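You operate a simulated robot arm through the tools that you are given. There is no shell and no other tool. Be economical: measure what you need, move in short steps, check, and stop when the job is done.

Carry out the task below with a simulated robot arm. There is one attempt and no reset: what you move stays moved.

JOB
Wipe the grease off the grey tin, then fit the teal mat back in its drawer.
Fine: use the purple cloth and put it back; slide the tin to the larder end of the sideboard; the mat lies flat in the striped drawer; shut it.

The check looks at the end state, three seconds after you hand in, the way a careful person would. Anything else that was tipped, shoved, dropped, spilled or broken makes it a failure. Flat cloth is picked up by pressing the open fingertips on it (5 to 10 N) and closing them slowly along it; thin cloth reads only 2 to 8 mm in the jaws.

ROBOT AND FRAMES
A 7-joint arm with a two-finger parallel gripper, fixed in place. Base frame: the origin is at the foot of the arm, x ahead of it, y to its left, z up. Lengths are in mm, angles in rad, forces in N, time in s.
Its first joint turns from -2.897 to 2.897 rad. Payload 1.57 kg.
The TCP is the grasp point between the finger pads, 30 mm short of the fingertips. In the tool frame z runs along the fingers and y along their closing line. The gripper opens to 110 mm. The fingers are 24 mm wide and 12 mm thick; the gripper's body (48 by 112 mm) begins 78 mm behind the TCP.
Orientation is that of the tool frame in the base frame, as a unit quaternion [w, x, y, z]. With the fingers straight down and closing along the base's y, the tool's x points along the base's -x, its y along +y and its z along -z.

CONTROLS
- The arm moves only by the tool send_rows. Its argument "commands" is a list of rows, each a list of 6 numbers: the shift along the tool's x, y, z in units of 30 mm (1.0 is 30 mm), then the turn, a rotation vector about the tool's x, y, z in units of 6 degrees (1.0 is 6 degrees). In form: [[x, y, z, ax, ay, az], ...]. A call has 1 to 20 rows; each row shifts and turns the commanded pose from where the row before left it, along the tool's axes as they then stand. "claw" is the finger opening in mm, from 0 to 110, set as the call begins (left out, the last holds). A call with a number of a shift or a turn outside -1 to 1 is refused whole. A row lasts 0.2 s, in which the tool goes at most 50 mm and 0.15 rad; a call with a longer step from one row to the next is refused whole, and so is a gripper value outside its range. Where a pose cannot be reached the arm comes as near as it can. A force on the tool above 40 N (or 10 N above the force at the start of the call, whichever is more), or a blocked arm, ends the call early, and 0.2 s more pass. The fingers move at their own pace (about 45 mm/s each) and stop on an object; they squeeze with about 26 N. The grip force told is the motor's: it shows also when the fingers shut on nothing. Time passes only in rows, and 0.2 s behind the last, so rows that do not move let the fingers close. The reply holds the time, the measured pose of the TCP, the force on the tool along the base axes, the opening and the grip force, in the units named above and with some noise.
- Cameras (640 x 400 px; columns grow to the right, rows downward): "scene" is fixed at [220.6, 650.6, 1602.2]; the picture's right is [-0.92, -0.40, 0.00], its down [-0.29, 0.68, -0.67] and it looks along [0.27, -0.61, -0.74] (base axes); focal length 324 px, centre (320, 200). "wrist" rides on the gripper at [70, 16, -141] in the tool frame; the picture's right is [-0.23, 0.97, 0.00], its down [-0.85, -0.20, -0.48] and it looks along [-0.47, -0.11, 0.88] (tool axes); focal length 222 px, centre (320, 200). There is no depth. A picture from a camera that has moved, and an enlarged one, comes with that camera's place and axes in the base frame and with its lens.
- snapshot(camera): a new picture of that camera. No time passes.
- lift_body(by): slides the trunk up (or, below 0, down) by that many mm; the arm rides with it, the base frame stays. It gives what a move gives, with no picture.
- enlarge(camera, box): a new picture of the part [left, top, right, bottom] of that camera's present view, enlarged. No time passes.
- finish_job(): hands the job in; it is judged then, once.

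Work in short steps. Places have to be worked out from the pictures, the camera data and where the tool is seen: move nearer, look again, correct. Check each grasp and each placing, and mend what went wrong. You have 120 turns and 84 pictures in all, those below and enlarged ones among them. Open the gripper and draw the arm clear of the work before you hand the job in, unless the task says otherwise; then end with one line.

The tools are called after "Call:" by a JSON object that holds its "fn" and its "kwargs". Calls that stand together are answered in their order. send_rows: Moves the arm, as the interface text tells. Its arguments: {"type":"object","properties":{"commands":{"type":"array"},"claw":{"type":"number"}},"required":["commands"]} The other tools are called the same way: lift_body (by) slides the trunk up or down; snapshot (camera) takes a picture; enlarge (camera, box) takes an enlarged picture of a part of a camera's view; finish_job () hands the job in.

At the start:

```text
t: 0.0
eef_pos: [477.8, -219.0, 1107.3]
orientation: [0.0, 0.0, 1.0, 0.0]
ft_force: [-0.1, 0.3, -0.1]
width: 110.2
finger_force: 0.1
trunk travel left (down, up): [-525.0, 65.0]
```

scene: 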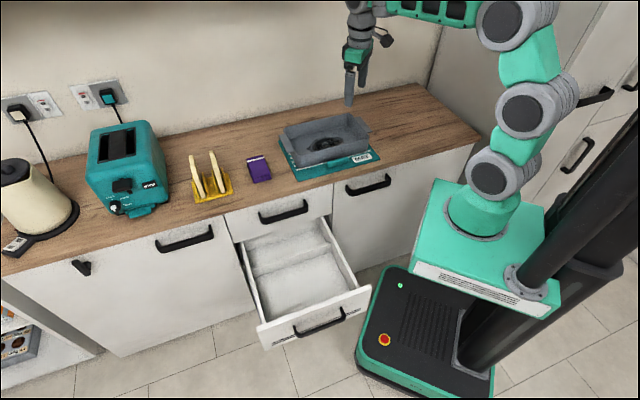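
wrist: 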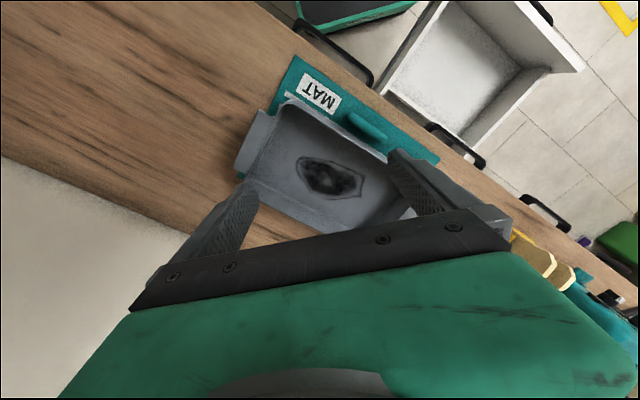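

The tin sits on the teal mat about (570,-220,~875), and the counter runs diagonally in the base frame. I'll look closer at the scene before moving.

Call:
{"fn": "enlarge", "kwargs": {"camera": "scene", "box": [180, 90, 400, 228]}}

Call:
{"fn": "enlarge", "kwargs": {"camera": "scene", "box": [200, 190, 400, 360]}}

Call:
{"fn": "enlarge", "kwargs": {"camera": "scene", "box": [400, 0, 640, 200]}}

Call:
{"fn": "enlarge", "kwargs": {"camera": "scene", "box": [0, 240, 200, 400]}}

```text
2.90 times, centred on (290, 159) of scene
camera zoom: at [220.6, 650.6, 1602.2], right [-0.92, -0.4, 0.0], down [-0.29, 0.68, -0.67], along [0.27, -0.61, -0.74], focal length 938 px, centre (407, 319)
```

zoom: 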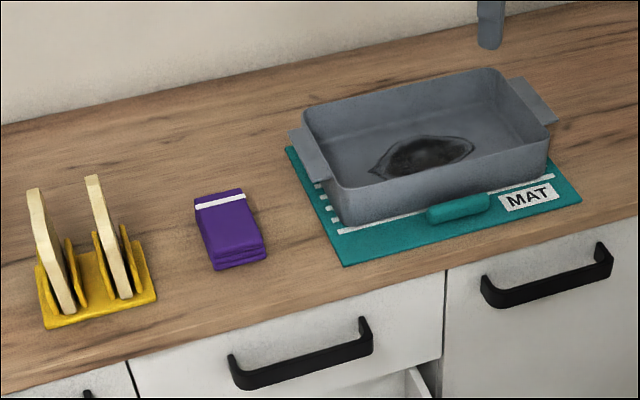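

```text
2.35 times, centred on (300, 275) of scene
camera zoom: at [220.6, 650.6, 1602.2], right [-0.92, -0.4, 0.0], down [-0.29, 0.68, -0.67], along [0.27, -0.61, -0.74], focal length 761 px, centre (367, 24)
```

zoom: 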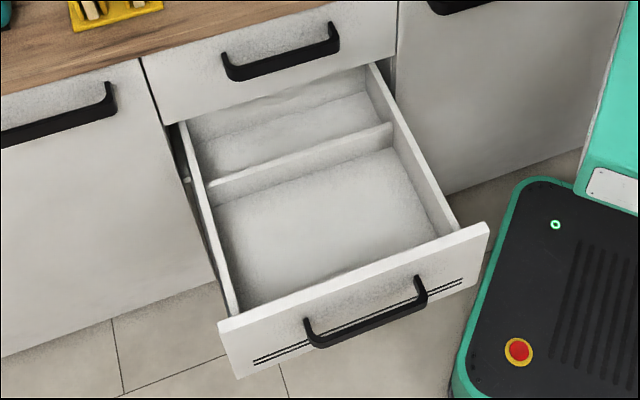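

```text
2.00 times, centred on (520, 100) of scene
camera zoom: at [220.6, 650.6, 1602.2], right [-0.92, -0.4, 0.0], down [-0.29, 0.68, -0.67], along [0.27, -0.61, -0.74], focal length 647 px, centre (-80, 400)
```

zoom: 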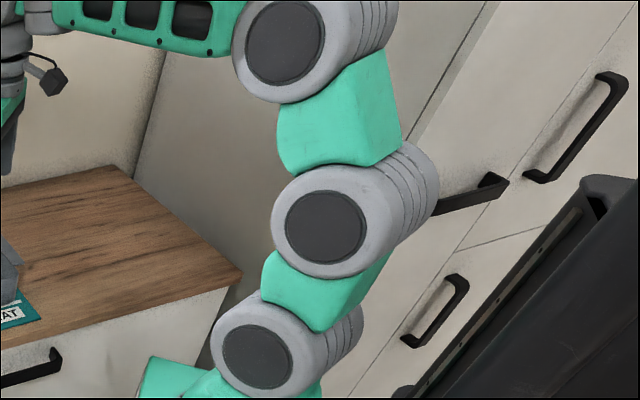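

```text
2.50 times, centred on (100, 320) of scene
camera zoom: at [220.6, 650.6, 1602.2], right [-0.92, -0.4, 0.0], down [-0.29, 0.68, -0.67], along [0.27, -0.61, -0.74], focal length 809 px, centre (870, -100)
```

zoom: 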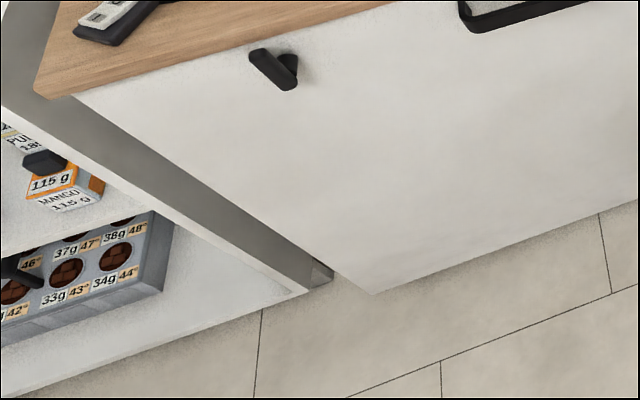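

The cloth is roughly at (729,8), and the counter axes are u=(0.707,0.707) along it and n=(0.707,-0.707) towards the wall. I'll turn the tool 45° so it lines up with the counter.

Call:
{"fn": "send_rows", "kwargs": {"commands": [[0, 0, 0, 0, 0, 1], [0, 0, 0, 0, 0, 1], [0, 0, 0, 0, 0, 1], [0, 0, 0, 0, 0, 1], [0, 0, 0, 0, 0, 1], [0, 0, 0, 0, 0, 1], [0, 0, 0, 0, 0, 1], [0, 0, 0, 0, 0, 0.5], [0, 0, 0, 0, 0, 0]]}}

Call:
{"fn": "snapshot", "kwargs": {"camera": "wrist"}}

```text
t: 2.0
eef_pos: [476.4, -219.0, 1107.7]
orientation: [0.0, 0.383, 0.924, -0.001]
ft_force: [-0.2, -0.8, -0.4]
width: 110.0
finger_force: 0.1
trunk travel left (down, up): [-525.0, 65.0]
```

```text
77 pictures are left
camera wrist: at [439.4, -157.7, 1248.3], right [0.85, 0.53, 0.0], down [0.46, -0.75, 0.48], along [0.25, -0.41, -0.88], focal length 222 px, centre (320, 200)
```

wrist: 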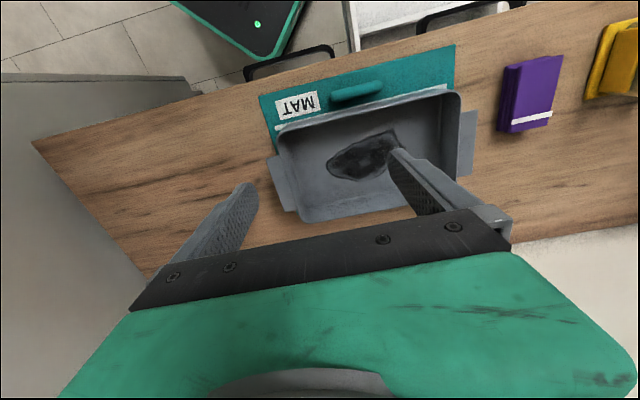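

Good view: the mat spans u≈100..400 with its front edge at n≈425, and the cloth is near u≈505, n≈515. I'll move over the cloth and come down partway.

Call:
{"fn": "send_rows", "kwargs": {"commands": [[0, 1, 0, 0, 0, 0], [0, 1, 0, 0, 0, 0], [0, 1, 0, 0, 0, 0], [0, 1, 0, 0, 0, 0], [0, 1, 0, 0, 0, 0], [0, 1, 0, 0, 0, 0], [0, 1, 0, 0, 0, 0], [-0.3, 1, 0, 0, 0, 0], [-0.3, 1, 0, 0, 0, 0], [0, 1, 0.5, 0, 0, 0], [0, 0.7, 0.5, 0, 0, 0], [0, 0, 1, 0, 0, 0], [0, 0, 0, 0, 0, 0]], "claw": 85}}

Call:
{"fn": "snapshot", "kwargs": {"camera": "wrist"}}

Call:
{"fn": "snapshot", "kwargs": {"camera": "scene"}}

```text
t: 4.8
eef_pos: [717.1, -3.4, 1050.2]
orientation: [-0.001, 0.383, 0.924, 0.0]
ft_force: [0.0, -0.2, 0.0]
width: 84.9
finger_force: 0.1
trunk travel left (down, up): [-525.0, 65.0]
```

```text
76 pictures are left
camera wrist: at [679.8, 57.5, 1191.5], right [0.85, 0.53, 0.0], down [0.46, -0.75, 0.48], along [0.25, -0.41, -0.88], focal length 222 px, centre (320, 200)
```

wrist: 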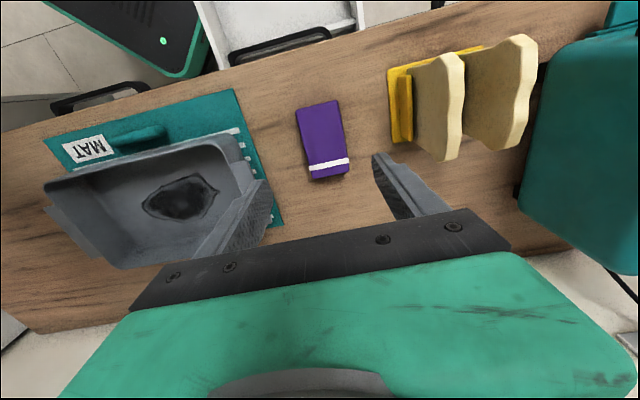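

```text
75 pictures are left
```

scene: 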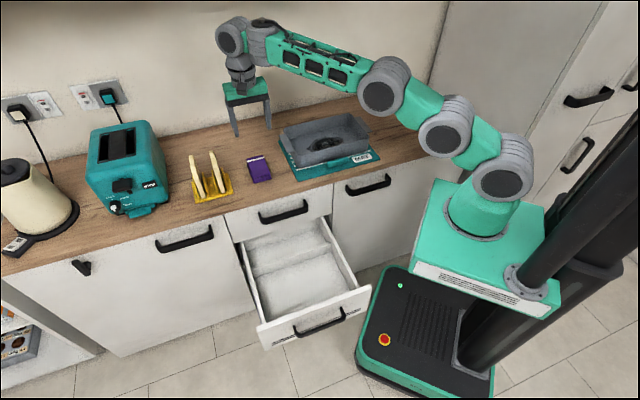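

Cloth: u≈480–537, n≈469–573, top at z≈872, aligned with the tool. I'll descend to just above it.

Call:
{"fn": "send_rows", "kwargs": {"commands": [[-0.35, 0.1, 1, 0, 0, 0], [0, 0, 1, 0, 0, 0], [0, 0, 1, 0, 0, 0], [0, 0, 1, 0, 0, 0], [0, 0, 0.2, 0, 0, 0], [0, 0, 0, 0, 0, 0]]}}

Call:
{"fn": "snapshot", "kwargs": {"camera": "wrist"}}

Call:
{"fn": "enlarge", "kwargs": {"camera": "scene", "box": [180, 110, 340, 210]}}

```text
t: 6.2
eef_pos: [726.2, -9.4, 923.2]
orientation: [-0.001, 0.382, 0.924, 0.0]
ft_force: [0.8, 0.4, -1.1]
width: 85.2
finger_force: 0.0
trunk travel left (down, up): [-525.0, 65.0]
```

```text
74 pictures are left
camera wrist: at [687.6, 50.3, 1064.3], right [0.85, 0.53, 0.0], down [0.46, -0.75, 0.48], along [0.25, -0.41, -0.88], focal length 222 px, centre (320, 200)
```

wrist: 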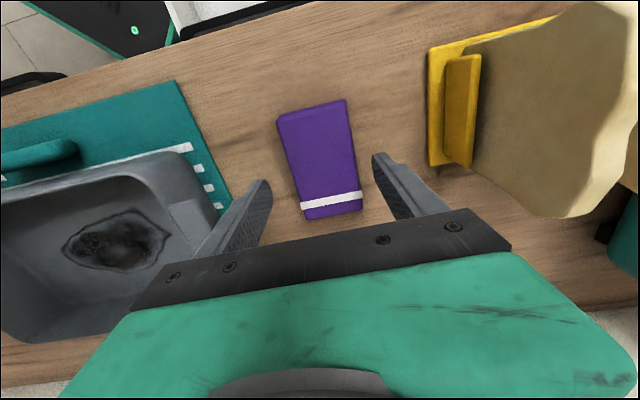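

```text
4.00 times, centred on (260, 160) of scene
camera zoom: at [220.6, 650.6, 1602.2], right [-0.92, -0.4, 0.0], down [-0.29, 0.68, -0.67], along [0.27, -0.61, -0.74], focal length 1294 px, centre (560, 360)
```

zoom: 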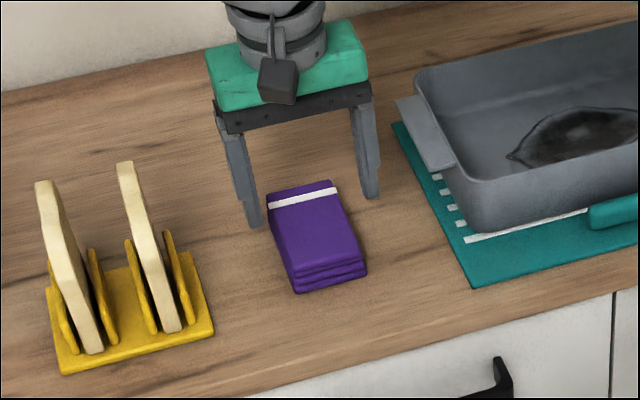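

The gripper is centred over the cloth. I'll lower in small steps until the tips are near the counter.

Call:
{"fn": "send_rows", "kwargs": {"commands": [[0, 0.04, 0.5, 0, 0, 0], [0, 0, 0.4, 0, 0, 0], [0, 0, 0.2, 0, 0, 0], [0, 0, 0, 0, 0, 0]]}}

Call:
{"fn": "enlarge", "kwargs": {"camera": "scene", "box": [180, 110, 340, 210]}}

```text
t: 7.2
eef_pos: [728.0, -9.5, 889.2]
orientation: [0.001, 0.382, 0.924, 0.001]
ft_force: [-0.6, 0.0, -1.0]
width: 84.9
finger_force: 0.0
trunk travel left (down, up): [-525.0, 65.0]
```

```text
4.00 times, centred on (260, 160) of scene
camera zoom: at [220.6, 650.6, 1602.2], right [-0.92, -0.4, 0.0], down [-0.29, 0.68, -0.67], along [0.27, -0.61, -0.74], focal length 1294 px, centre (560, 360)
```

zoom: 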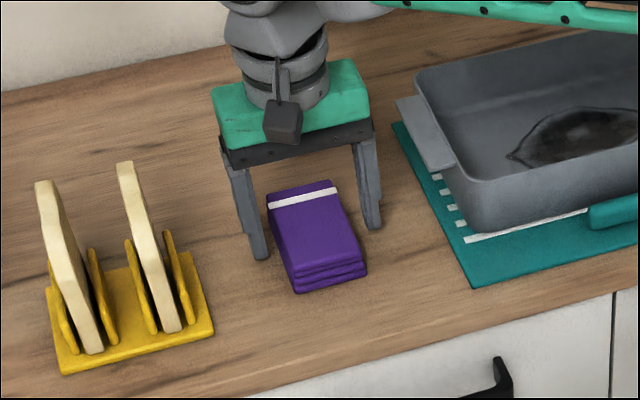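

Still clear of the counter. I'll step down by about 3 mm per row until I feel something.

Call:
{"fn": "send_rows", "kwargs": {"commands": [[0, 0, 0.1, 0, 0, 0], [0, 0, 0.1, 0, 0, 0], [0, 0, 0.1, 0, 0, 0], [0, 0, 0, 0, 0, 0]]}}

```text
t: 8.2
eef_pos: [728.2, -9.0, 879.4]
orientation: [0.0, 0.383, 0.924, 0.0]
ft_force: [0.6, -0.7, 4.9]
width: 84.9
finger_force: 0.0
trunk travel left (down, up): [-525.0, 65.0]
```

Touched the counter with the tips at z≈850. I'll back off 2 mm and close on the cloth.

Call:
{"fn": "send_rows", "kwargs": {"commands": [[0, 0, -0.07, 0, 0, 0], [0, 0, 0, 0, 0, 0], [0, 0, 0, 0, 0, 0], [0, 0, 0, 0, 0, 0], [0, 0, 0, 0, 0, 0]], "claw": 30}}

Call:
{"fn": "snapshot", "kwargs": {"camera": "wrist"}}

```text
t: 9.4
eef_pos: [726.7, -8.8, 882.1]
orientation: [0.0, 0.382, 0.924, -0.001]
ft_force: [0.2, 0.3, 0.0]
width: 60.9
finger_force: 26.4
trunk travel left (down, up): [-525.0, 65.0]
```

```text
71 pictures are left
camera wrist: at [689.4, 51.6, 1023.5], right [0.85, 0.53, 0.0], down [0.46, -0.75, 0.48], along [0.25, -0.41, -0.88], focal length 222 px, centre (320, 200)
```

wrist: 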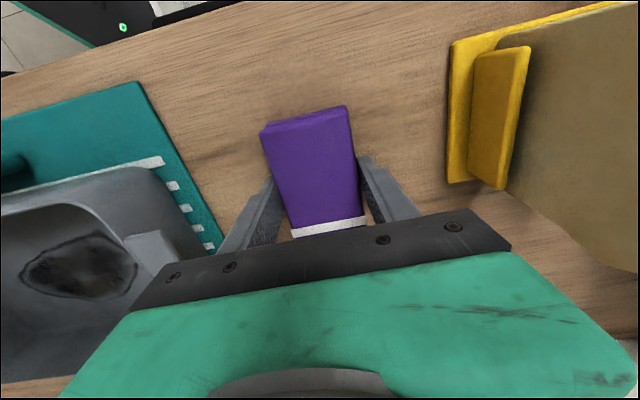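

The block-like cloth is held at 61 mm; its home is u=507.6, n=520.1, TCP z=882. I'll lift it and carry it over towards the tin.

Call:
{"fn": "send_rows", "kwargs": {"commands": [[0, 0, -0.5, 0, 0, 0], [0, 0, -1, 0, 0, 0], [0, 0, -1, 0, 0, 0], [0, 0, -1, 0, 0, 0], [0, 0, -1, 0, 0, 0], [0, 0, -1, 0, 0, 0], [0, -1, 0, 0, 0, 0], [0, -1, 0, 0, 0, 0], [0, -1, 0, 0, 0, 0], [0, -1, 0, 0, 0, 0], [0, -1, 0, 0, 0, 0], [0, -1, 0, 0, 0, 0], [0, 0, 0, 0, 0, 0]]}}

Call:
{"fn": "snapshot", "kwargs": {"camera": "wrist"}}

Call:
{"fn": "enlarge", "kwargs": {"camera": "scene", "box": [200, 50, 400, 190]}}

```text
t: 12.2
eef_pos: [600.7, -137.1, 1045.7]
orientation: [0.0, 0.383, 0.924, 0.001]
ft_force: [-0.3, 0.2, -0.1]
width: 61.2
finger_force: 25.9
trunk travel left (down, up): [-525.0, 65.0]
```

```text
70 pictures are left
camera wrist: at [562.1, -77.5, 1187.4], right [0.85, 0.53, 0.0], down [0.46, -0.75, 0.48], along [0.25, -0.41, -0.88], focal length 222 px, centre (320, 200)
```

wrist: 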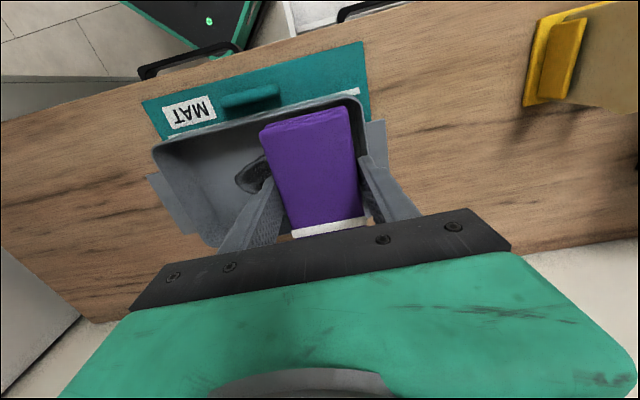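

```text
2.86 times, centred on (300, 120) of scene
camera zoom: at [220.6, 650.6, 1602.2], right [-0.92, -0.4, 0.0], down [-0.29, 0.68, -0.67], along [0.27, -0.61, -0.74], focal length 924 px, centre (377, 429)
```

zoom: 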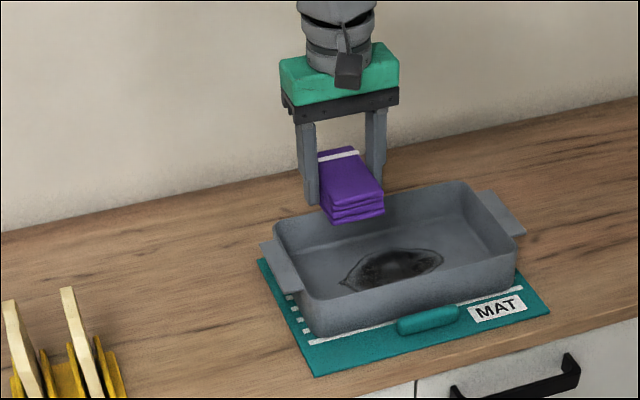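

The tin rim is at z≈904 with outer u 118..386 and n 480..640; the grease patch covers u 175..315, n 525..608. I'll centre the cloth over the grease and go down to just above the tin floor.

Call:
{"fn": "send_rows", "kwargs": {"commands": [[-0.64, -0.9, 0, 0, 0, 0], [-0.64, -0.9, 0, 0, 0, 0], [0, -0.8, 0, 0, 0, 0], [0, 0, 1, 0, 0, 0], [0, 0, 1, 0, 0, 0], [0, 0, 1, 0, 0, 0], [0, 0, 0, 0, 0, 0]]}}

Call:
{"fn": "snapshot", "kwargs": {"camera": "wrist"}}

Call:
{"fn": "enlarge", "kwargs": {"camera": "scene", "box": [240, 80, 400, 190]}}

```text
t: 13.8
eef_pos: [573.1, -218.6, 956.1]
orientation: [0.001, 0.382, 0.924, -0.001]
ft_force: [-0.1, 0.2, -0.2]
width: 60.7
finger_force: 26.0
trunk travel left (down, up): [-525.0, 65.0]
```

```text
68 pictures are left
camera wrist: at [536.5, -157.9, 1096.8], right [0.85, 0.53, 0.0], down [0.46, -0.75, 0.48], along [0.25, -0.41, -0.88], focal length 222 px, centre (320, 200)
```

wrist: 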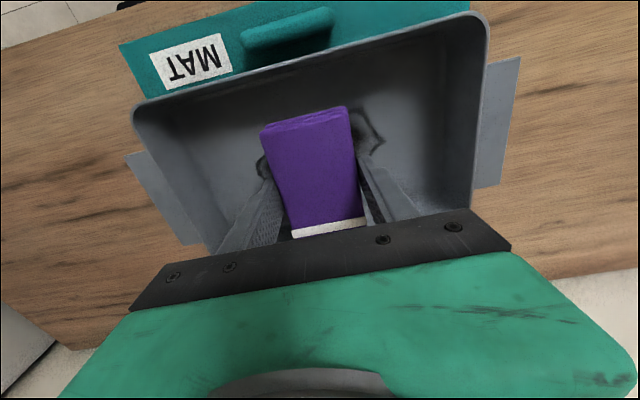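

```text
3.64 times, centred on (320, 135) of scene
camera zoom: at [220.6, 650.6, 1602.2], right [-0.92, -0.4, 0.0], down [-0.29, 0.68, -0.67], along [0.27, -0.61, -0.74], focal length 1176 px, centre (320, 436)
```

zoom: 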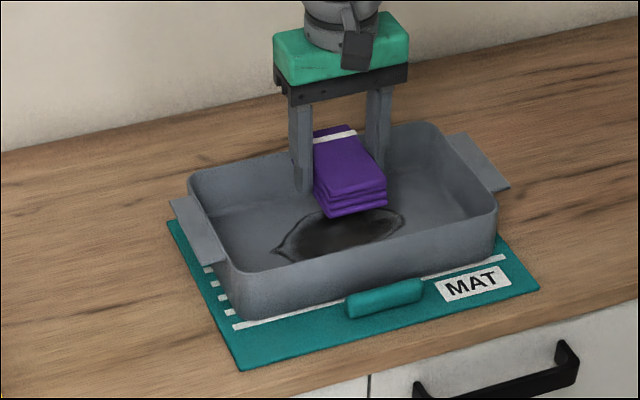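

The geometry agrees. I'll descend to touch the tin floor gently.

Call:
{"fn": "send_rows", "kwargs": {"commands": [[0, 0, 1, 0, 0, 0], [0, 0, 0.8, 0, 0, 0], [0, 0, 0.1, 0, 0, 0], [0, 0, 0.1, 0, 0, 0], [0, 0, 0.1, 0, 0, 0], [0, 0, 0, 0, 0, 0]]}}

```text
t: 15.2
eef_pos: [570.6, -218.4, 892.9]
orientation: [0.001, 0.383, 0.924, 0.0]
ft_force: [-0.1, -0.2, -0.2]
width: 60.9
finger_force: 25.9
trunk travel left (down, up): [-525.0, 65.0]
```

Call:
{"fn": "send_rows", "kwargs": {"commands": [[0, 0, 0.07, 0, 0, 0], [0, 0, 0.07, 0, 0, 0], [0, 0, 0, 0, 0, 0]]}}

```text
t: 16.0
eef_pos: [571.9, -219.1, 891.1]
orientation: [0.001, 0.383, 0.924, 0.0]
ft_force: [-2.9, 0.4, 8.6]
width: 60.8
finger_force: 25.9
trunk travel left (down, up): [-525.0, 65.0]
```

Contact at 8.6 N. I'll stroke along u, slowly.

Call:
{"fn": "send_rows", "kwargs": {"commands": [[0, -0.4, -0.02, 0, 0, 0], [0, -0.4, 0, 0, 0, 0], [0, -0.4, 0, 0, 0, 0], [0, -0.4, 0, 0, 0, 0], [0, -0.2, 0, 0, 0, 0], [0, 0.4, 0, 0, 0, 0], [0, 0.4, 0, 0, 0, 0], [0, 0.4, 0, 0, 0, 0], [0, 0.4, 0, 0, 0, 0], [0, 0.4, 0, 0, 0, 0], [0, 0.4, 0, 0, 0, 0], [0, 0.4, 0, 0, 0, 0], [0, 0.4, 0, 0, 0, 0], [0, 0.4, 0, 0, 0, 0], [0, 0.2, 0, 0, 0, 0], [0, 0, 0, 0, 0, 0]]}}

Call:
{"fn": "enlarge", "kwargs": {"camera": "scene", "box": [240, 80, 400, 190]}}

```text
t: 19.4
eef_pos: [614.8, -175.0, 891.4]
orientation: [-0.001, 0.383, 0.924, 0.0]
ft_force: [-3.1, -2.2, 10.5]
width: 60.9
finger_force: 25.9
trunk travel left (down, up): [-525.0, 65.0]
```

```text
3.64 times, centred on (320, 135) of scene
camera zoom: at [220.6, 650.6, 1602.2], right [-0.92, -0.4, 0.0], down [-0.29, 0.68, -0.67], along [0.27, -0.61, -0.74], focal length 1176 px, centre (320, 436)
```

zoom: 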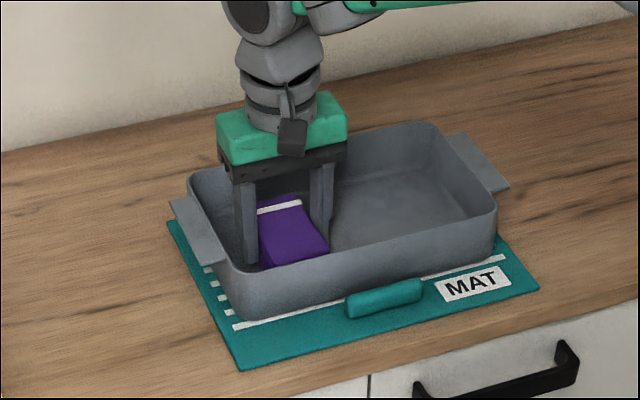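

The right side is already clean and the tin hasn't moved. I'll make one more pass back with small n offsets, then lift and inspect.

Call:
{"fn": "send_rows", "kwargs": {"commands": [[-0.25, -0.2, 0, 0, 0, 0], [0, -0.4, 0, 0, 0, 0], [0, -0.4, 0, 0, 0, 0], [0, -0.4, 0, 0, 0, 0], [0, -0.4, 0, 0, 0, 0], [0, -0.4, 0, 0, 0, 0], [0, -0.4, 0, 0, 0, 0], [0, -0.4, 0, 0, 0, 0], [0, -0.4, 0, 0, 0, 0], [0.25, 0, 0, 0, 0, 0], [0.25, 0.4, 0, 0, 0, 0], [0, 0.4, 0, 0, 0, 0], [0, 0.4, 0, 0, 0, 0], [0, 0.4, 0, 0, 0, 0], [0, 0.4, 0, 0, 0, 0], [0, 0.4, 0, 0, 0, 0], [0, 0.4, 0, 0, 0, 0], [0, 0.4, 0, 0, 0, 0], [0, 0, 0, 0, 0, 0]]}}

Call:
{"fn": "send_rows", "kwargs": {"commands": [[0, 0, -0.5, 0, 0, 0], [0, 0, -1, 0, 0, 0], [0, 0, -1, 0, 0, 0], [0, 0, -1, 0, 0, 0], [0, 0, -1, 0, 0, 0], [0, 0, -0.5, 0, 0, 0], [0, 0, 0, 0, 0, 0]]}}

Call:
{"fn": "enlarge", "kwargs": {"camera": "scene", "box": [240, 80, 400, 190]}}

Call:
{"fn": "snapshot", "kwargs": {"camera": "wrist"}}

```text
t: 23.4
eef_pos: [605.2, -176.4, 890.7]
orientation: [0.001, 0.384, 0.923, 0.0]
ft_force: [-1.1, -2.2, 6.8]
width: 61.1
finger_force: 26.1
trunk travel left (down, up): [-525.0, 65.0]
```

```text
t: 25.0
eef_pos: [604.5, -174.6, 1041.7]
orientation: [0.0, 0.383, 0.924, 0.0]
ft_force: [0.8, 0.5, -0.5]
width: 61.0
finger_force: 25.8
trunk travel left (down, up): [-525.0, 65.0]
```

```text
3.64 times, centred on (320, 135) of scene
camera zoom: at [220.6, 650.6, 1602.2], right [-0.92, -0.4, 0.0], down [-0.29, 0.68, -0.67], along [0.27, -0.61, -0.74], focal length 1176 px, centre (320, 436)
```

zoom: 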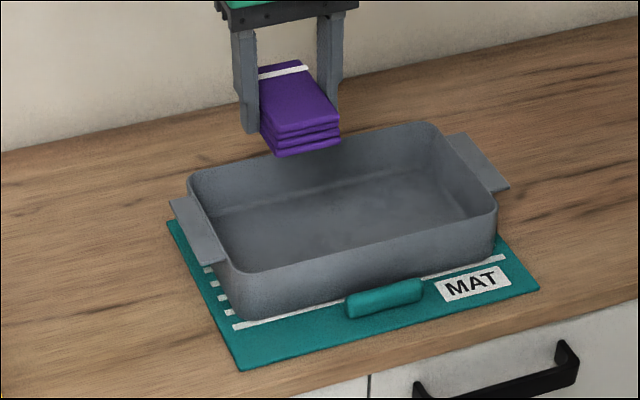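

```text
64 pictures are left
camera wrist: at [567.1, -113.7, 1182.6], right [0.85, 0.53, 0.0], down [0.46, -0.75, 0.48], along [0.25, -0.41, -0.88], focal length 222 px, centre (320, 200)
```

wrist: 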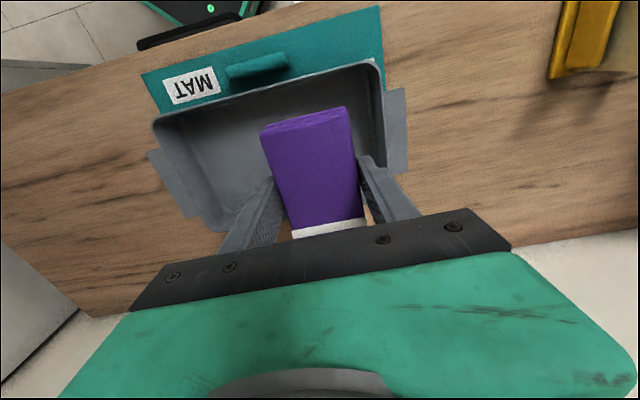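

The tin is clean. I'll return the cloth to its home, u=507.6, n=520.

Call:
{"fn": "send_rows", "kwargs": {"commands": [[0.15, 0.97, 0, 0, 0, 0], [0.15, 0.97, 0, 0, 0, 0], [0.15, 0.97, 0, 0, 0, 0], [0.15, 0.97, 0, 0, 0, 0], [0.15, 0.97, 0, 0, 0, 0], [0.15, 0.97, 0, 0, 0, 0], [0.13, 0.97, 0, 0, 0, 0], [0, 0, 1, 0, 0, 0], [0, 0, 1, 0, 0, 0], [0, 0, 1, 0, 0, 0], [0, 0, 1, 0, 0, 0], [0, 0, 0.8, 0, 0, 0], [0, 0, 0, 0, 0, 0]]}}

```text
t: 27.8
eef_pos: [727.0, -9.8, 898.5]
orientation: [0.0, 0.382, 0.924, 0.0]
ft_force: [-0.1, 0.2, 0.5]
width: 61.2
finger_force: 25.8
trunk travel left (down, up): [-525.0, 65.0]
```

Aligned over home. I'll ease down 16 mm until it rests on the counter.

Call:
{"fn": "send_rows", "kwargs": {"commands": [[0, 0, 0.3, 0, 0, 0], [0, 0, 0.1, 0, 0, 0], [0, 0, 0.1, 0, 0, 0], [0, 0, 0.03, 0, 0, 0], [0, 0, 0, 0, 0, 0]]}}

```text
t: 29.0
eef_pos: [728.1, -8.7, 880.6]
orientation: [0.0, 0.383, 0.924, 0.0]
ft_force: [-0.1, -0.6, -1.4]
width: 60.9
finger_force: 26.1
trunk travel left (down, up): [-525.0, 65.0]
```

Call:
{"fn": "send_rows", "kwargs": {"commands": [[0, 0, 0, 0, 0, 0], [0, 0, 0, 0, 0, 0], [0, 0, 0, 0, 0, 0], [0, 0, -0.5, 0, 0, 0], [0, 0, -1, 0, 0, 0], [0, 0, -1, 0, 0, 0], [0, 0, -1, 0, 0, 0], [0, 0, -1, 0, 0, 0], [0, 0, -1, 0, 0, 0], [0, 0, 0, 0, 0, 0]], "claw": 85}}

Call:
{"fn": "snapshot", "kwargs": {"camera": "wrist"}}

Call:
{"fn": "snapshot", "kwargs": {"camera": "scene"}}

```text
t: 31.2
eef_pos: [726.7, -10.9, 1045.2]
orientation: [0.0, 0.382, 0.924, 0.0]
ft_force: [-0.6, 0.3, 0.6]
width: 85.0
finger_force: 0.1
trunk travel left (down, up): [-525.0, 65.0]
```

```text
63 pictures are left
camera wrist: at [689.2, 49.3, 1185.7], right [0.85, 0.53, 0.0], down [0.46, -0.75, 0.48], along [0.25, -0.41, -0.88], focal length 222 px, centre (320, 200)
```

wrist: 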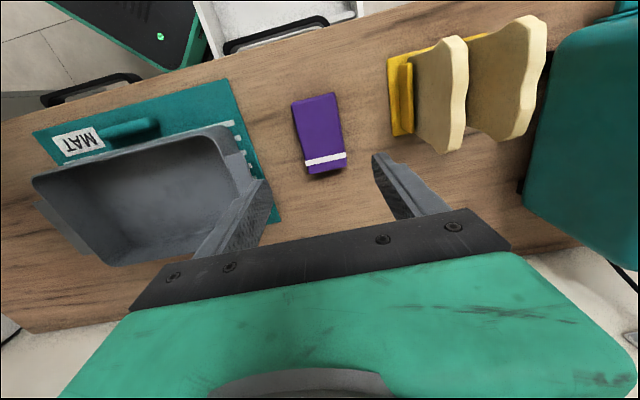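

```text
62 pictures are left
```

scene: 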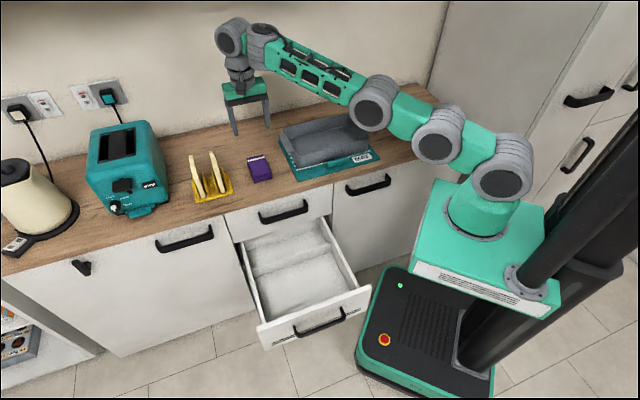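

The cloth is back in place. Before sliding, I'll check which end is the larder.

Call:
{"fn": "enlarge", "kwargs": {"camera": "scene", "box": [430, 0, 640, 200]}}

Call:
{"fn": "enlarge", "kwargs": {"camera": "scene", "box": [0, 280, 110, 400]}}

```text
2.00 times, centred on (535, 100) of scene
camera zoom: at [220.6, 650.6, 1602.2], right [-0.92, -0.4, 0.0], down [-0.29, 0.68, -0.67], along [0.27, -0.61, -0.74], focal length 647 px, centre (-110, 400)
```

zoom: 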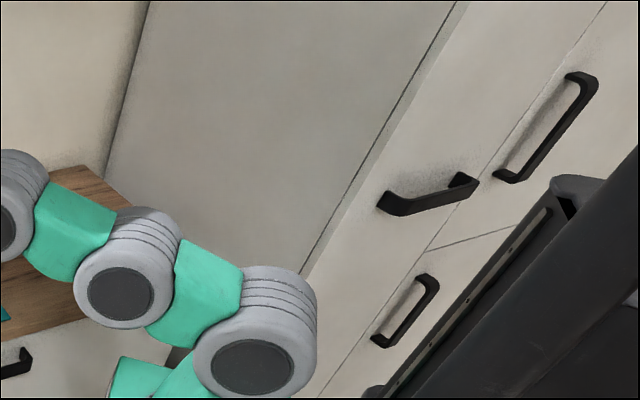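

```text
3.33 times, centred on (55, 340) of scene
camera zoom: at [220.6, 650.6, 1602.2], right [-0.92, -0.4, 0.0], down [-0.29, 0.68, -0.67], along [0.27, -0.61, -0.74], focal length 1078 px, centre (1203, -267)
```

zoom: 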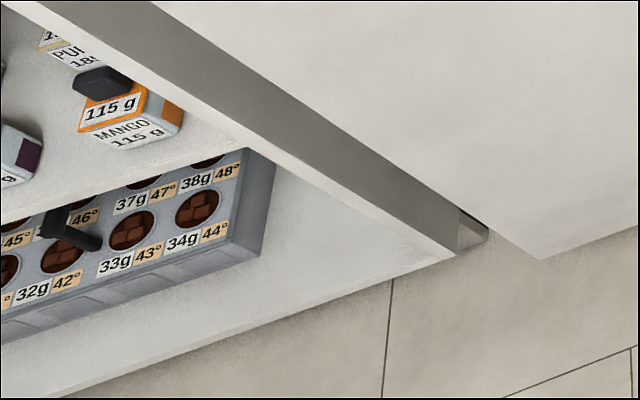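

Right unit is the tall larder panel (the left holds fridge-like tagged goods and is blocked by kettle/toaster), so the tin goes right: handles span u≈92..412 and the counter ends at u≈-315. I'll grip across the left wall and handle (centre u≈398, n≈560) and push along -u.

Call:
{"fn": "send_rows", "kwargs": {"commands": [[-0.3, -0.9, 0, 0, 0, 0], [-0.3, -0.9, 0, 0, 0, 0], [-0.3, -0.9, 0, 0, 0, 0], [-0.38, -0.9, 0, 0, 0, 0], [0, 0, 1, 0, 0, 0], [0, 0, 1, 0, 0, 0], [0, 0, 0, 0, 0, 0]]}}

Call:
{"fn": "snapshot", "kwargs": {"camera": "wrist"}}

Call:
{"fn": "enlarge", "kwargs": {"camera": "scene", "box": [240, 80, 400, 190]}}

```text
t: 32.8
eef_pos: [677.6, -111.9, 982.1]
orientation: [0.0, 0.383, 0.924, 0.0]
ft_force: [-0.2, -1.4, 0.5]
width: 85.0
finger_force: 0.1
trunk travel left (down, up): [-525.0, 65.0]
```

```text
59 pictures are left
camera wrist: at [639.8, -52.1, 1124.0], right [0.85, 0.53, 0.0], down [0.46, -0.75, 0.48], along [0.25, -0.41, -0.88], focal length 222 px, centre (320, 200)
```

wrist: 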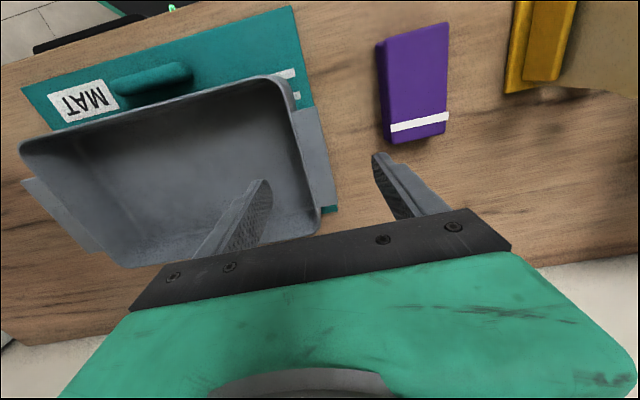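

```text
3.64 times, centred on (320, 135) of scene
camera zoom: at [220.6, 650.6, 1602.2], right [-0.92, -0.4, 0.0], down [-0.29, 0.68, -0.67], along [0.27, -0.61, -0.74], focal length 1176 px, centre (320, 436)
```

zoom: 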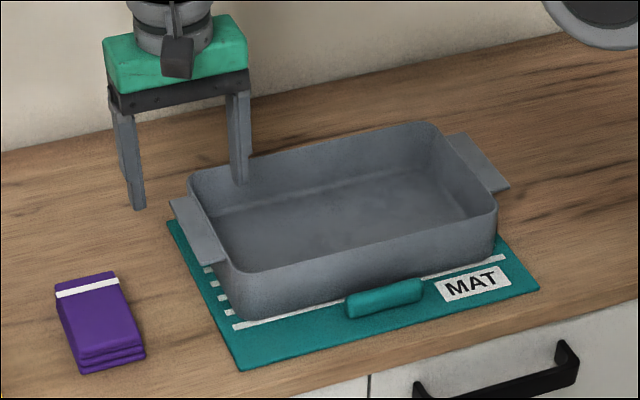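

Handle outer edge u≈406, inner wall u≈383, centre n≈561. I'll lower to straddle it with the tips about 20 mm above the tin floor, then close.

Call:
{"fn": "send_rows", "kwargs": {"commands": [[-0.1, -0.15, 0.5, 0, 0, 0], [0, 0, 1, 0, 0, 0], [0, 0, 0.9, 0, 0, 0], [0, 0, 0, 0, 0, 0]]}}

Call:
{"fn": "snapshot", "kwargs": {"camera": "wrist"}}

```text
t: 33.8
eef_pos: [677.5, -118.6, 911.5]
orientation: [0.0, 0.382, 0.924, -0.001]
ft_force: [-0.4, 0.4, -0.8]
width: 85.0
finger_force: 0.0
trunk travel left (down, up): [-525.0, 65.0]
```

```text
57 pictures are left
camera wrist: at [639.4, -58.3, 1053.1], right [0.85, 0.53, 0.0], down [0.46, -0.75, 0.48], along [0.25, -0.41, -0.88], focal length 222 px, centre (320, 200)
```

wrist: 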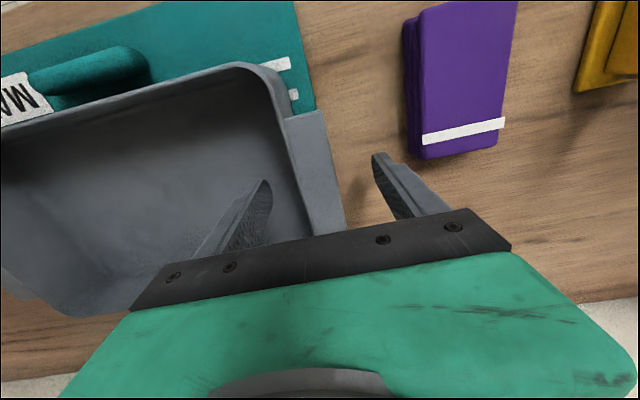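

The handle is between the fingers. Closing now.

Call:
{"fn": "send_rows", "kwargs": {"commands": [[0, 0, 0.1, 0, 0, 0], [0, 0, 0, 0, 0, 0], [0, 0, 0, 0, 0, 0], [0, 0, 0, 0, 0, 0], [0, 0, 0, 0, 0, 0], [0, 0, 0, 0, 0, 0]], "claw": 10}}

Call:
{"fn": "enlarge", "kwargs": {"camera": "scene", "box": [240, 80, 400, 190]}}

```text
t: 35.2
eef_pos: [677.8, -118.1, 908.9]
orientation: [0.0, 0.383, 0.924, 0.0]
ft_force: [-0.4, 0.1, 0.2]
width: 26.8
finger_force: 25.8
trunk travel left (down, up): [-525.0, 65.0]
```

```text
3.64 times, centred on (320, 135) of scene
camera zoom: at [220.6, 650.6, 1602.2], right [-0.92, -0.4, 0.0], down [-0.29, 0.68, -0.67], along [0.27, -0.61, -0.74], focal length 1176 px, centre (320, 436)
```

zoom: 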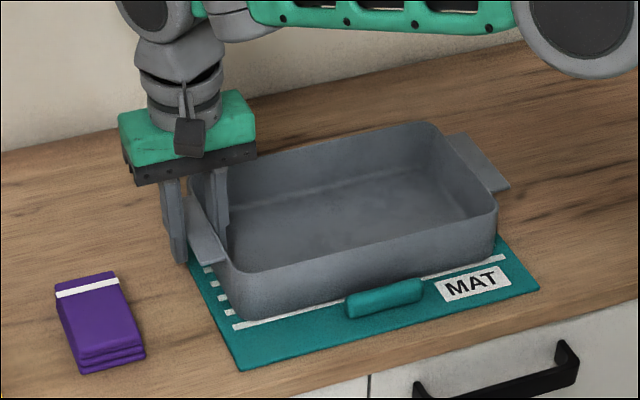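

Gripped at 26.8 mm. I'll push 60 mm along -u and check whether the mat is dragged along.

Call:
{"fn": "send_rows", "kwargs": {"commands": [[0, -0.3, 0, 0, 0, 0], [0, -0.4, 0, 0, 0, 0], [0, -0.4, 0, 0, 0, 0], [0, -0.4, 0, 0, 0, 0], [0, -0.5, 0, 0, 0, 0], [0, 0, 0, 0, 0, 0]]}}

Call:
{"fn": "enlarge", "kwargs": {"camera": "scene", "box": [240, 80, 400, 190]}}

```text
t: 36.6
eef_pos: [633.5, -159.9, 909.5]
orientation: [0.001, 0.383, 0.924, 0.0]
ft_force: [1.2, 1.1, 0.2]
width: 27.0
finger_force: 26.2
trunk travel left (down, up): [-525.0, 65.0]
```

```text
3.64 times, centred on (320, 135) of scene
camera zoom: at [220.6, 650.6, 1602.2], right [-0.92, -0.4, 0.0], down [-0.29, 0.68, -0.67], along [0.27, -0.61, -0.74], focal length 1176 px, centre (320, 436)
```

zoom: 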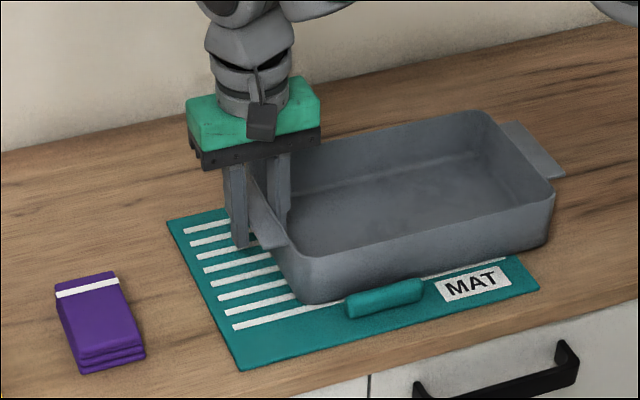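

The mat stays put and the tin slides straight. I'll continue another 200 mm.

Call:
{"fn": "send_rows", "kwargs": {"commands": [[0, -0.4, 0, 0, 0, 0], [0, -0.5, 0, 0, 0, 0], [0, -0.5, 0, 0, 0, 0], [0, -0.5, 0, 0, 0, 0], [0, -0.5, 0, 0, 0, 0], [0, -0.5, 0, 0, 0, 0], [0, -0.5, 0, 0, 0, 0], [0, -0.5, 0, 0, 0, 0], [0, -0.5, 0, 0, 0, 0], [0, -0.5, 0, 0, 0, 0], [0, -0.5, 0, 0, 0, 0], [0, -0.5, 0, 0, 0, 0], [0, -0.5, 0, 0, 0, 0], [0, -0.3, 0, 0, 0, 0], [0, 0, 0, 0, 0, 0]]}}

Call:
{"fn": "snapshot", "kwargs": {"camera": "scene"}}

Call:
{"fn": "snapshot", "kwargs": {"camera": "wrist"}}

```text
t: 39.8
eef_pos: [491.5, -302.0, 909.5]
orientation: [-0.001, 0.383, 0.924, 0.001]
ft_force: [1.0, 0.0, 0.2]
width: 26.9
finger_force: 25.9
trunk travel left (down, up): [-525.0, 65.0]
```

```text
54 pictures are left
```

scene: 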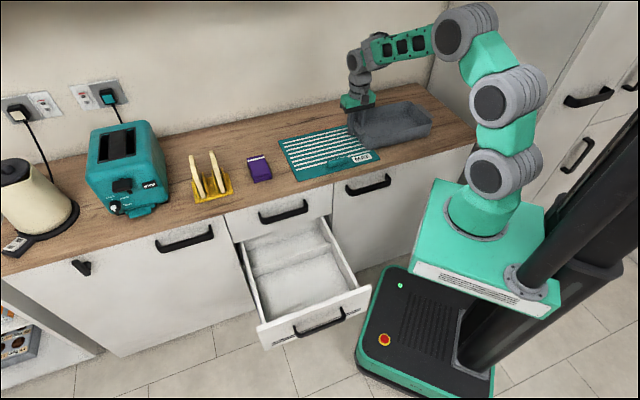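

```text
53 pictures are left
camera wrist: at [452.9, -242.2, 1051.3], right [0.85, 0.53, 0.0], down [0.46, -0.75, 0.48], along [0.25, -0.41, -0.88], focal length 222 px, centre (320, 200)
```

wrist: 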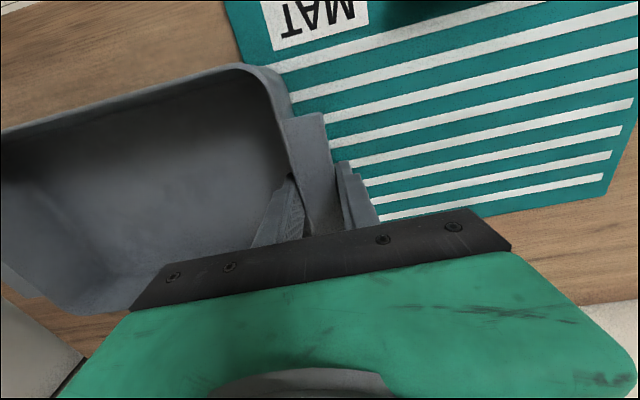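

Total shift is 261 mm; the tin's right handle is at u≈-169 and the counter end is ≈-315. I'll push 95 mm more, then look.

Call:
{"fn": "send_rows", "kwargs": {"commands": [[0, -0.4, 0, 0, 0, 0], [0, -0.5, 0, 0, 0, 0], [0, -0.5, 0, 0, 0, 0], [0, -0.5, 0, 0, 0, 0], [0, -0.5, 0, 0, 0, 0], [0, -0.45, 0, 0, 0, 0], [0, -0.3, 0, 0, 0, 0], [0, 0, 0, 0, 0, 0]]}}

Call:
{"fn": "enlarge", "kwargs": {"camera": "scene", "box": [280, 60, 500, 210]}}

```text
t: 41.6
eef_pos: [423.0, -373.0, 911.5]
orientation: [0.0, 0.383, 0.924, 0.0]
ft_force: [-0.3, 0.1, 0.2]
width: 26.9
finger_force: 26.4
trunk travel left (down, up): [-525.0, 65.0]
```

```text
2.67 times, centred on (390, 135) of scene
camera zoom: at [220.6, 650.6, 1602.2], right [-0.92, -0.4, 0.0], down [-0.29, 0.68, -0.67], along [0.27, -0.61, -0.74], focal length 863 px, centre (133, 373)
```

zoom: 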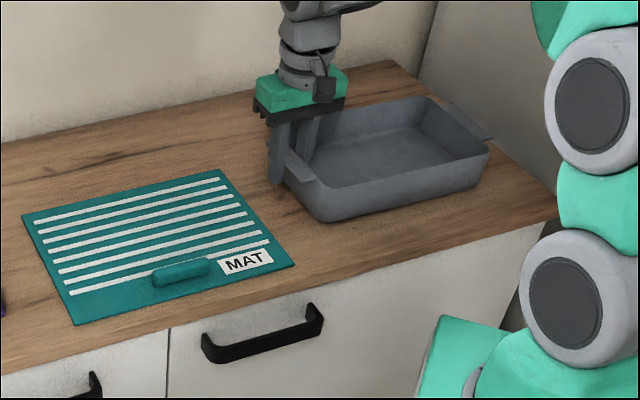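

The tin is off the mat with its right handle ≈40 mm from the larder panel and sits square. Releasing and lifting clear.

Call:
{"fn": "send_rows", "kwargs": {"commands": [[0, 0, 0, 0, 0, 0], [0, 0, 0, 0, 0, 0], [0, 0, -0.3, 0, 0, 0], [0, 0, -1, 0, 0, 0], [0, 0, -1, 0, 0, 0], [0, 0, -1, 0, 0, 0], [0, 0, -1, 0, 0, 0], [0, 0, 0, 0, 0, 0]], "claw": 60}}

Call:
{"fn": "send_rows", "kwargs": {"commands": [[0, 1, 0, 0, 0, 0], [0.3, 1, 0, 0, 0, 0], [0.3, 1, 0, 0, 0, 0], [0.3, 1, 0, 0, 0, 0], [0.3, 1, 0, 0, 0, 0], [0.3, 1, 0, 0, 0, 0], [0, 1, 0, 0, 0, 0], [0, 0, 0, 0, 0, 0]]}}

Call:
{"fn": "snapshot", "kwargs": {"camera": "wrist"}}

Call:
{"fn": "enlarge", "kwargs": {"camera": "scene", "box": [270, 60, 500, 210]}}

```text
t: 43.4
eef_pos: [424.9, -369.5, 1039.1]
orientation: [0.0, 0.383, 0.924, 0.0]
ft_force: [0.7, 0.7, -0.7]
width: 60.3
finger_force: 0.1
trunk travel left (down, up): [-525.0, 65.0]
```

```text
t: 45.2
eef_pos: [544.0, -187.1, 1039.4]
orientation: [-0.001, 0.383, 0.924, 0.0]
ft_force: [0.0, -0.9, 0.9]
width: 59.8
finger_force: 0.1
trunk travel left (down, up): [-525.0, 65.0]
```

```text
51 pictures are left
camera wrist: at [505.4, -126.8, 1180.4], right [0.85, 0.53, 0.0], down [0.46, -0.75, 0.48], along [0.25, -0.41, -0.88], focal length 222 px, centre (320, 200)
```

wrist: 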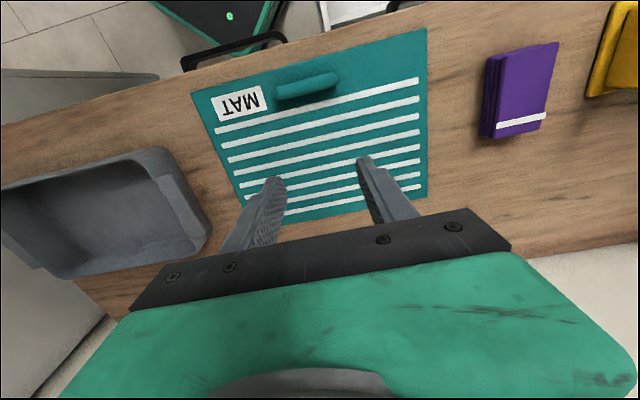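

```text
2.67 times, centred on (385, 135) of scene
camera zoom: at [220.6, 650.6, 1602.2], right [-0.92, -0.4, 0.0], down [-0.29, 0.68, -0.67], along [0.27, -0.61, -0.74], focal length 863 px, centre (147, 373)
```

zoom: 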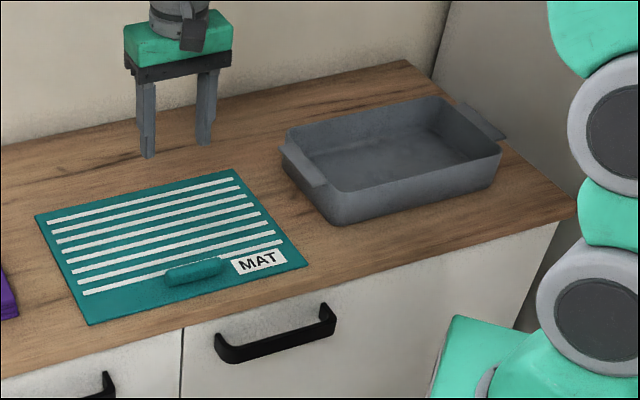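

Mat measured at about u 97–403, n 424–652, with a raised bar handle at (u 249, n 452). Next I'll view the drawer from above with the wrist camera to measure it.

Call:
{"fn": "send_rows", "kwargs": {"commands": [[1, 0.8, 0, 0, 0, 0], [1, 0.8, 0, 0, 0, 0], [1, 0.8, 0, 0, 0, 0], [1, 0.8, 0, 0, 0, 0], [1, 0.8, 0, 0, 0, 0], [1, 0.8, 0, 0, 0, 0], [1, 0.8, 0, 0, 0, 0], [1, 0.8, 0, 0, 0, 0], [1, 0.8, 0, 0, 0, 0], [1, 0.8, 0, 0, 0, 0], [0.8, 0, 0, 0, 0, 0], [0, 0, 0, 0, 0, 0]]}}

Call:
{"fn": "snapshot", "kwargs": {"camera": "wrist"}}

```text
t: 47.8
eef_pos: [482.8, 210.8, 1038.1]
orientation: [0.0, 0.382, 0.924, 0.0]
ft_force: [-0.5, 0.0, 0.2]
width: 60.0
finger_force: 0.1
trunk travel left (down, up): [-525.0, 65.0]
```

```text
49 pictures are left
camera wrist: at [443.9, 271.4, 1179.8], right [0.85, 0.53, 0.0], down [0.46, -0.75, 0.48], along [0.25, -0.41, -0.88], focal length 222 px, centre (320, 200)
```

wrist: 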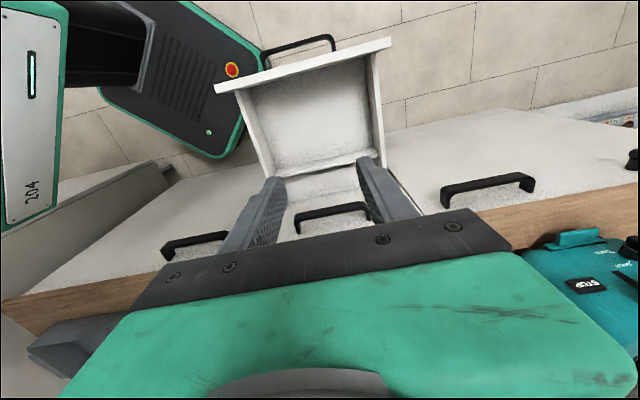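

Call:
{"fn": "enlarge", "kwargs": {"camera": "wrist", "box": [190, 20, 410, 210]}}

```text
2.11 times, centred on (300, 115) of wrist
camera zoom: at [443.9, 271.4, 1179.8], right [0.85, 0.53, 0.0], down [0.46, -0.75, 0.48], along [0.25, -0.41, -0.88], focal length 468 px, centre (362, 379)
```

zoom: 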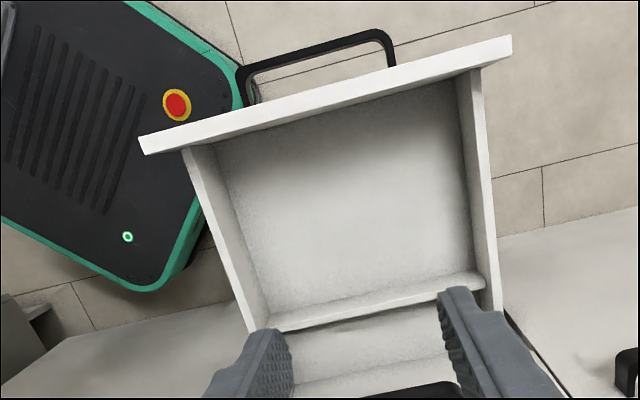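

By estimate the drawer interior looks about 265–290 wide (u≈343–620), with the rim at z≈670 and a divider near n≈290. I'll view it from closer and lower for parallax.

Call:
{"fn": "send_rows", "kwargs": {"commands": [[1, 0, 0, 0, 0, 0], [1, 0, 0, 0, 0, 0], [1, 0, 0.5, 0, 0, 0], [0, 0, 1, 0, 0, 0], [0, 0, 1, 0, 0, 0], [0, 0, 1, 0, 0, 0], [0, 0, 1, 0, 0, 0], [0, 0, 0, 0, 0, 0]]}}

Call:
{"fn": "enlarge", "kwargs": {"camera": "wrist", "box": [120, 0, 540, 260]}}

```text
t: 49.6
eef_pos: [419.6, 273.8, 905.2]
orientation: [0.0, 0.383, 0.924, 0.0]
ft_force: [0.0, 0.5, 0.1]
width: 60.0
finger_force: 0.1
trunk travel left (down, up): [-525.0, 65.0]
```

```text
1.52 times, centred on (330, 130) of wrist
camera zoom: at [381.6, 334.3, 1046.1], right [0.85, 0.53, 0.0], down [0.46, -0.75, 0.48], along [0.25, -0.41, -0.88], focal length 338 px, centre (305, 307)
```

zoom: 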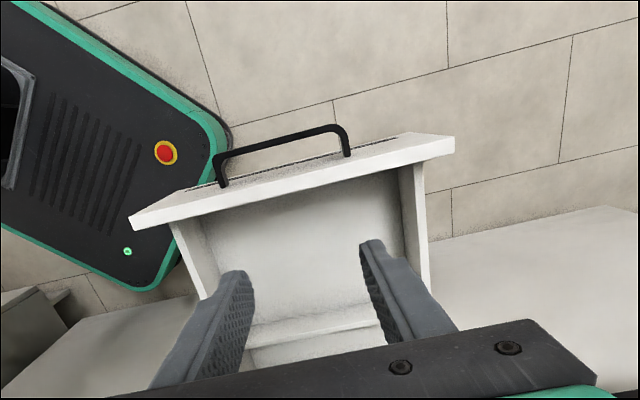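

Panel inner edge measured: n≈97, z≈656, interior only ≈272 wide. I need a clearer view of the drawer's divider, so I'll enlarge the scene view.

Call:
{"fn": "enlarge", "kwargs": {"camera": "scene", "box": [225, 205, 380, 350]}}

Call:
{"fn": "enlarge", "kwargs": {"camera": "scene", "box": [270, 115, 390, 190]}}

```text
2.76 times, centred on (302, 278) of scene
camera zoom: at [220.6, 650.6, 1602.2], right [-0.92, -0.4, 0.0], down [-0.29, 0.68, -0.67], along [0.27, -0.61, -0.74], focal length 892 px, centre (368, -14)
```

zoom: 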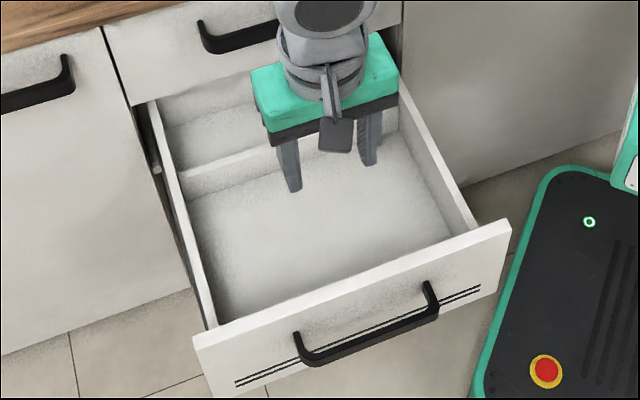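

```text
5.33 times, centred on (330, 152) of scene
camera zoom: at [220.6, 650.6, 1602.2], right [-0.92, -0.4, 0.0], down [-0.29, 0.68, -0.67], along [0.27, -0.61, -0.74], focal length 1725 px, centre (267, 453)
```

zoom: 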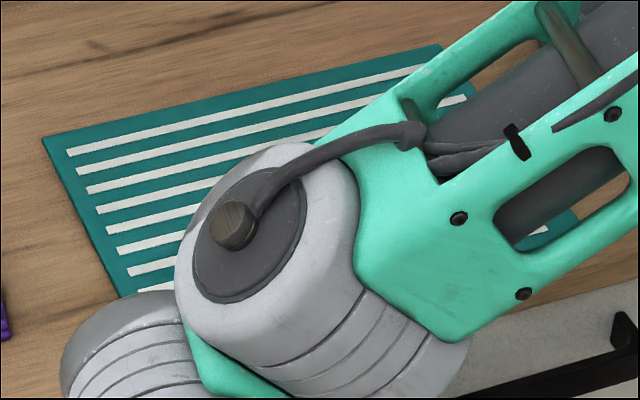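

Aspect of the compartment resembles the mat's, so I need a precise check. I'll move the camera in over the drawer so that the front compartment is unobstructed.

Call:
{"fn": "send_rows", "kwargs": {"commands": [[-1, 0, 0, 0, 0, 0], [-1, 0, 0, 0, 0, 0], [-1, 0, 0, 0, 0, 0], [-1, 0, 0, 0, 0, 0], [-1, 0, 0, 0, 0, 0], [0, 0, 0, 0, 0, 0]], "claw": 110}}

Call:
{"fn": "snapshot", "kwargs": {"camera": "wrist"}}

```text
t: 51.0
eef_pos: [526.1, 165.7, 905.0]
orientation: [0.0, 0.383, 0.924, 0.0]
ft_force: [0.3, -0.1, -0.1]
width: 110.0
finger_force: 0.0
trunk travel left (down, up): [-525.0, 65.0]
```

```text
44 pictures are left
camera wrist: at [487.4, 226.4, 1046.6], right [0.85, 0.53, 0.0], down [0.46, -0.75, 0.48], along [0.25, -0.41, -0.88], focal length 222 px, centre (320, 200)
```

wrist: 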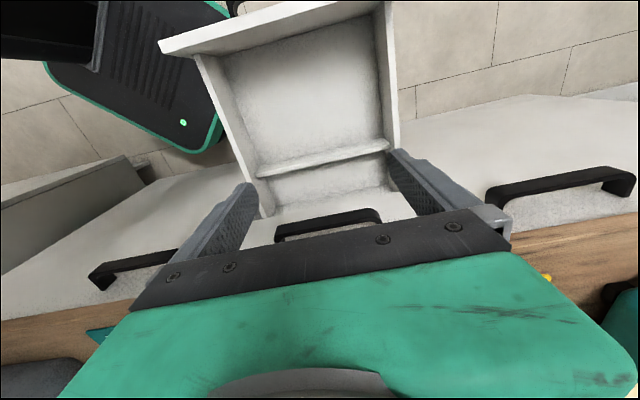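

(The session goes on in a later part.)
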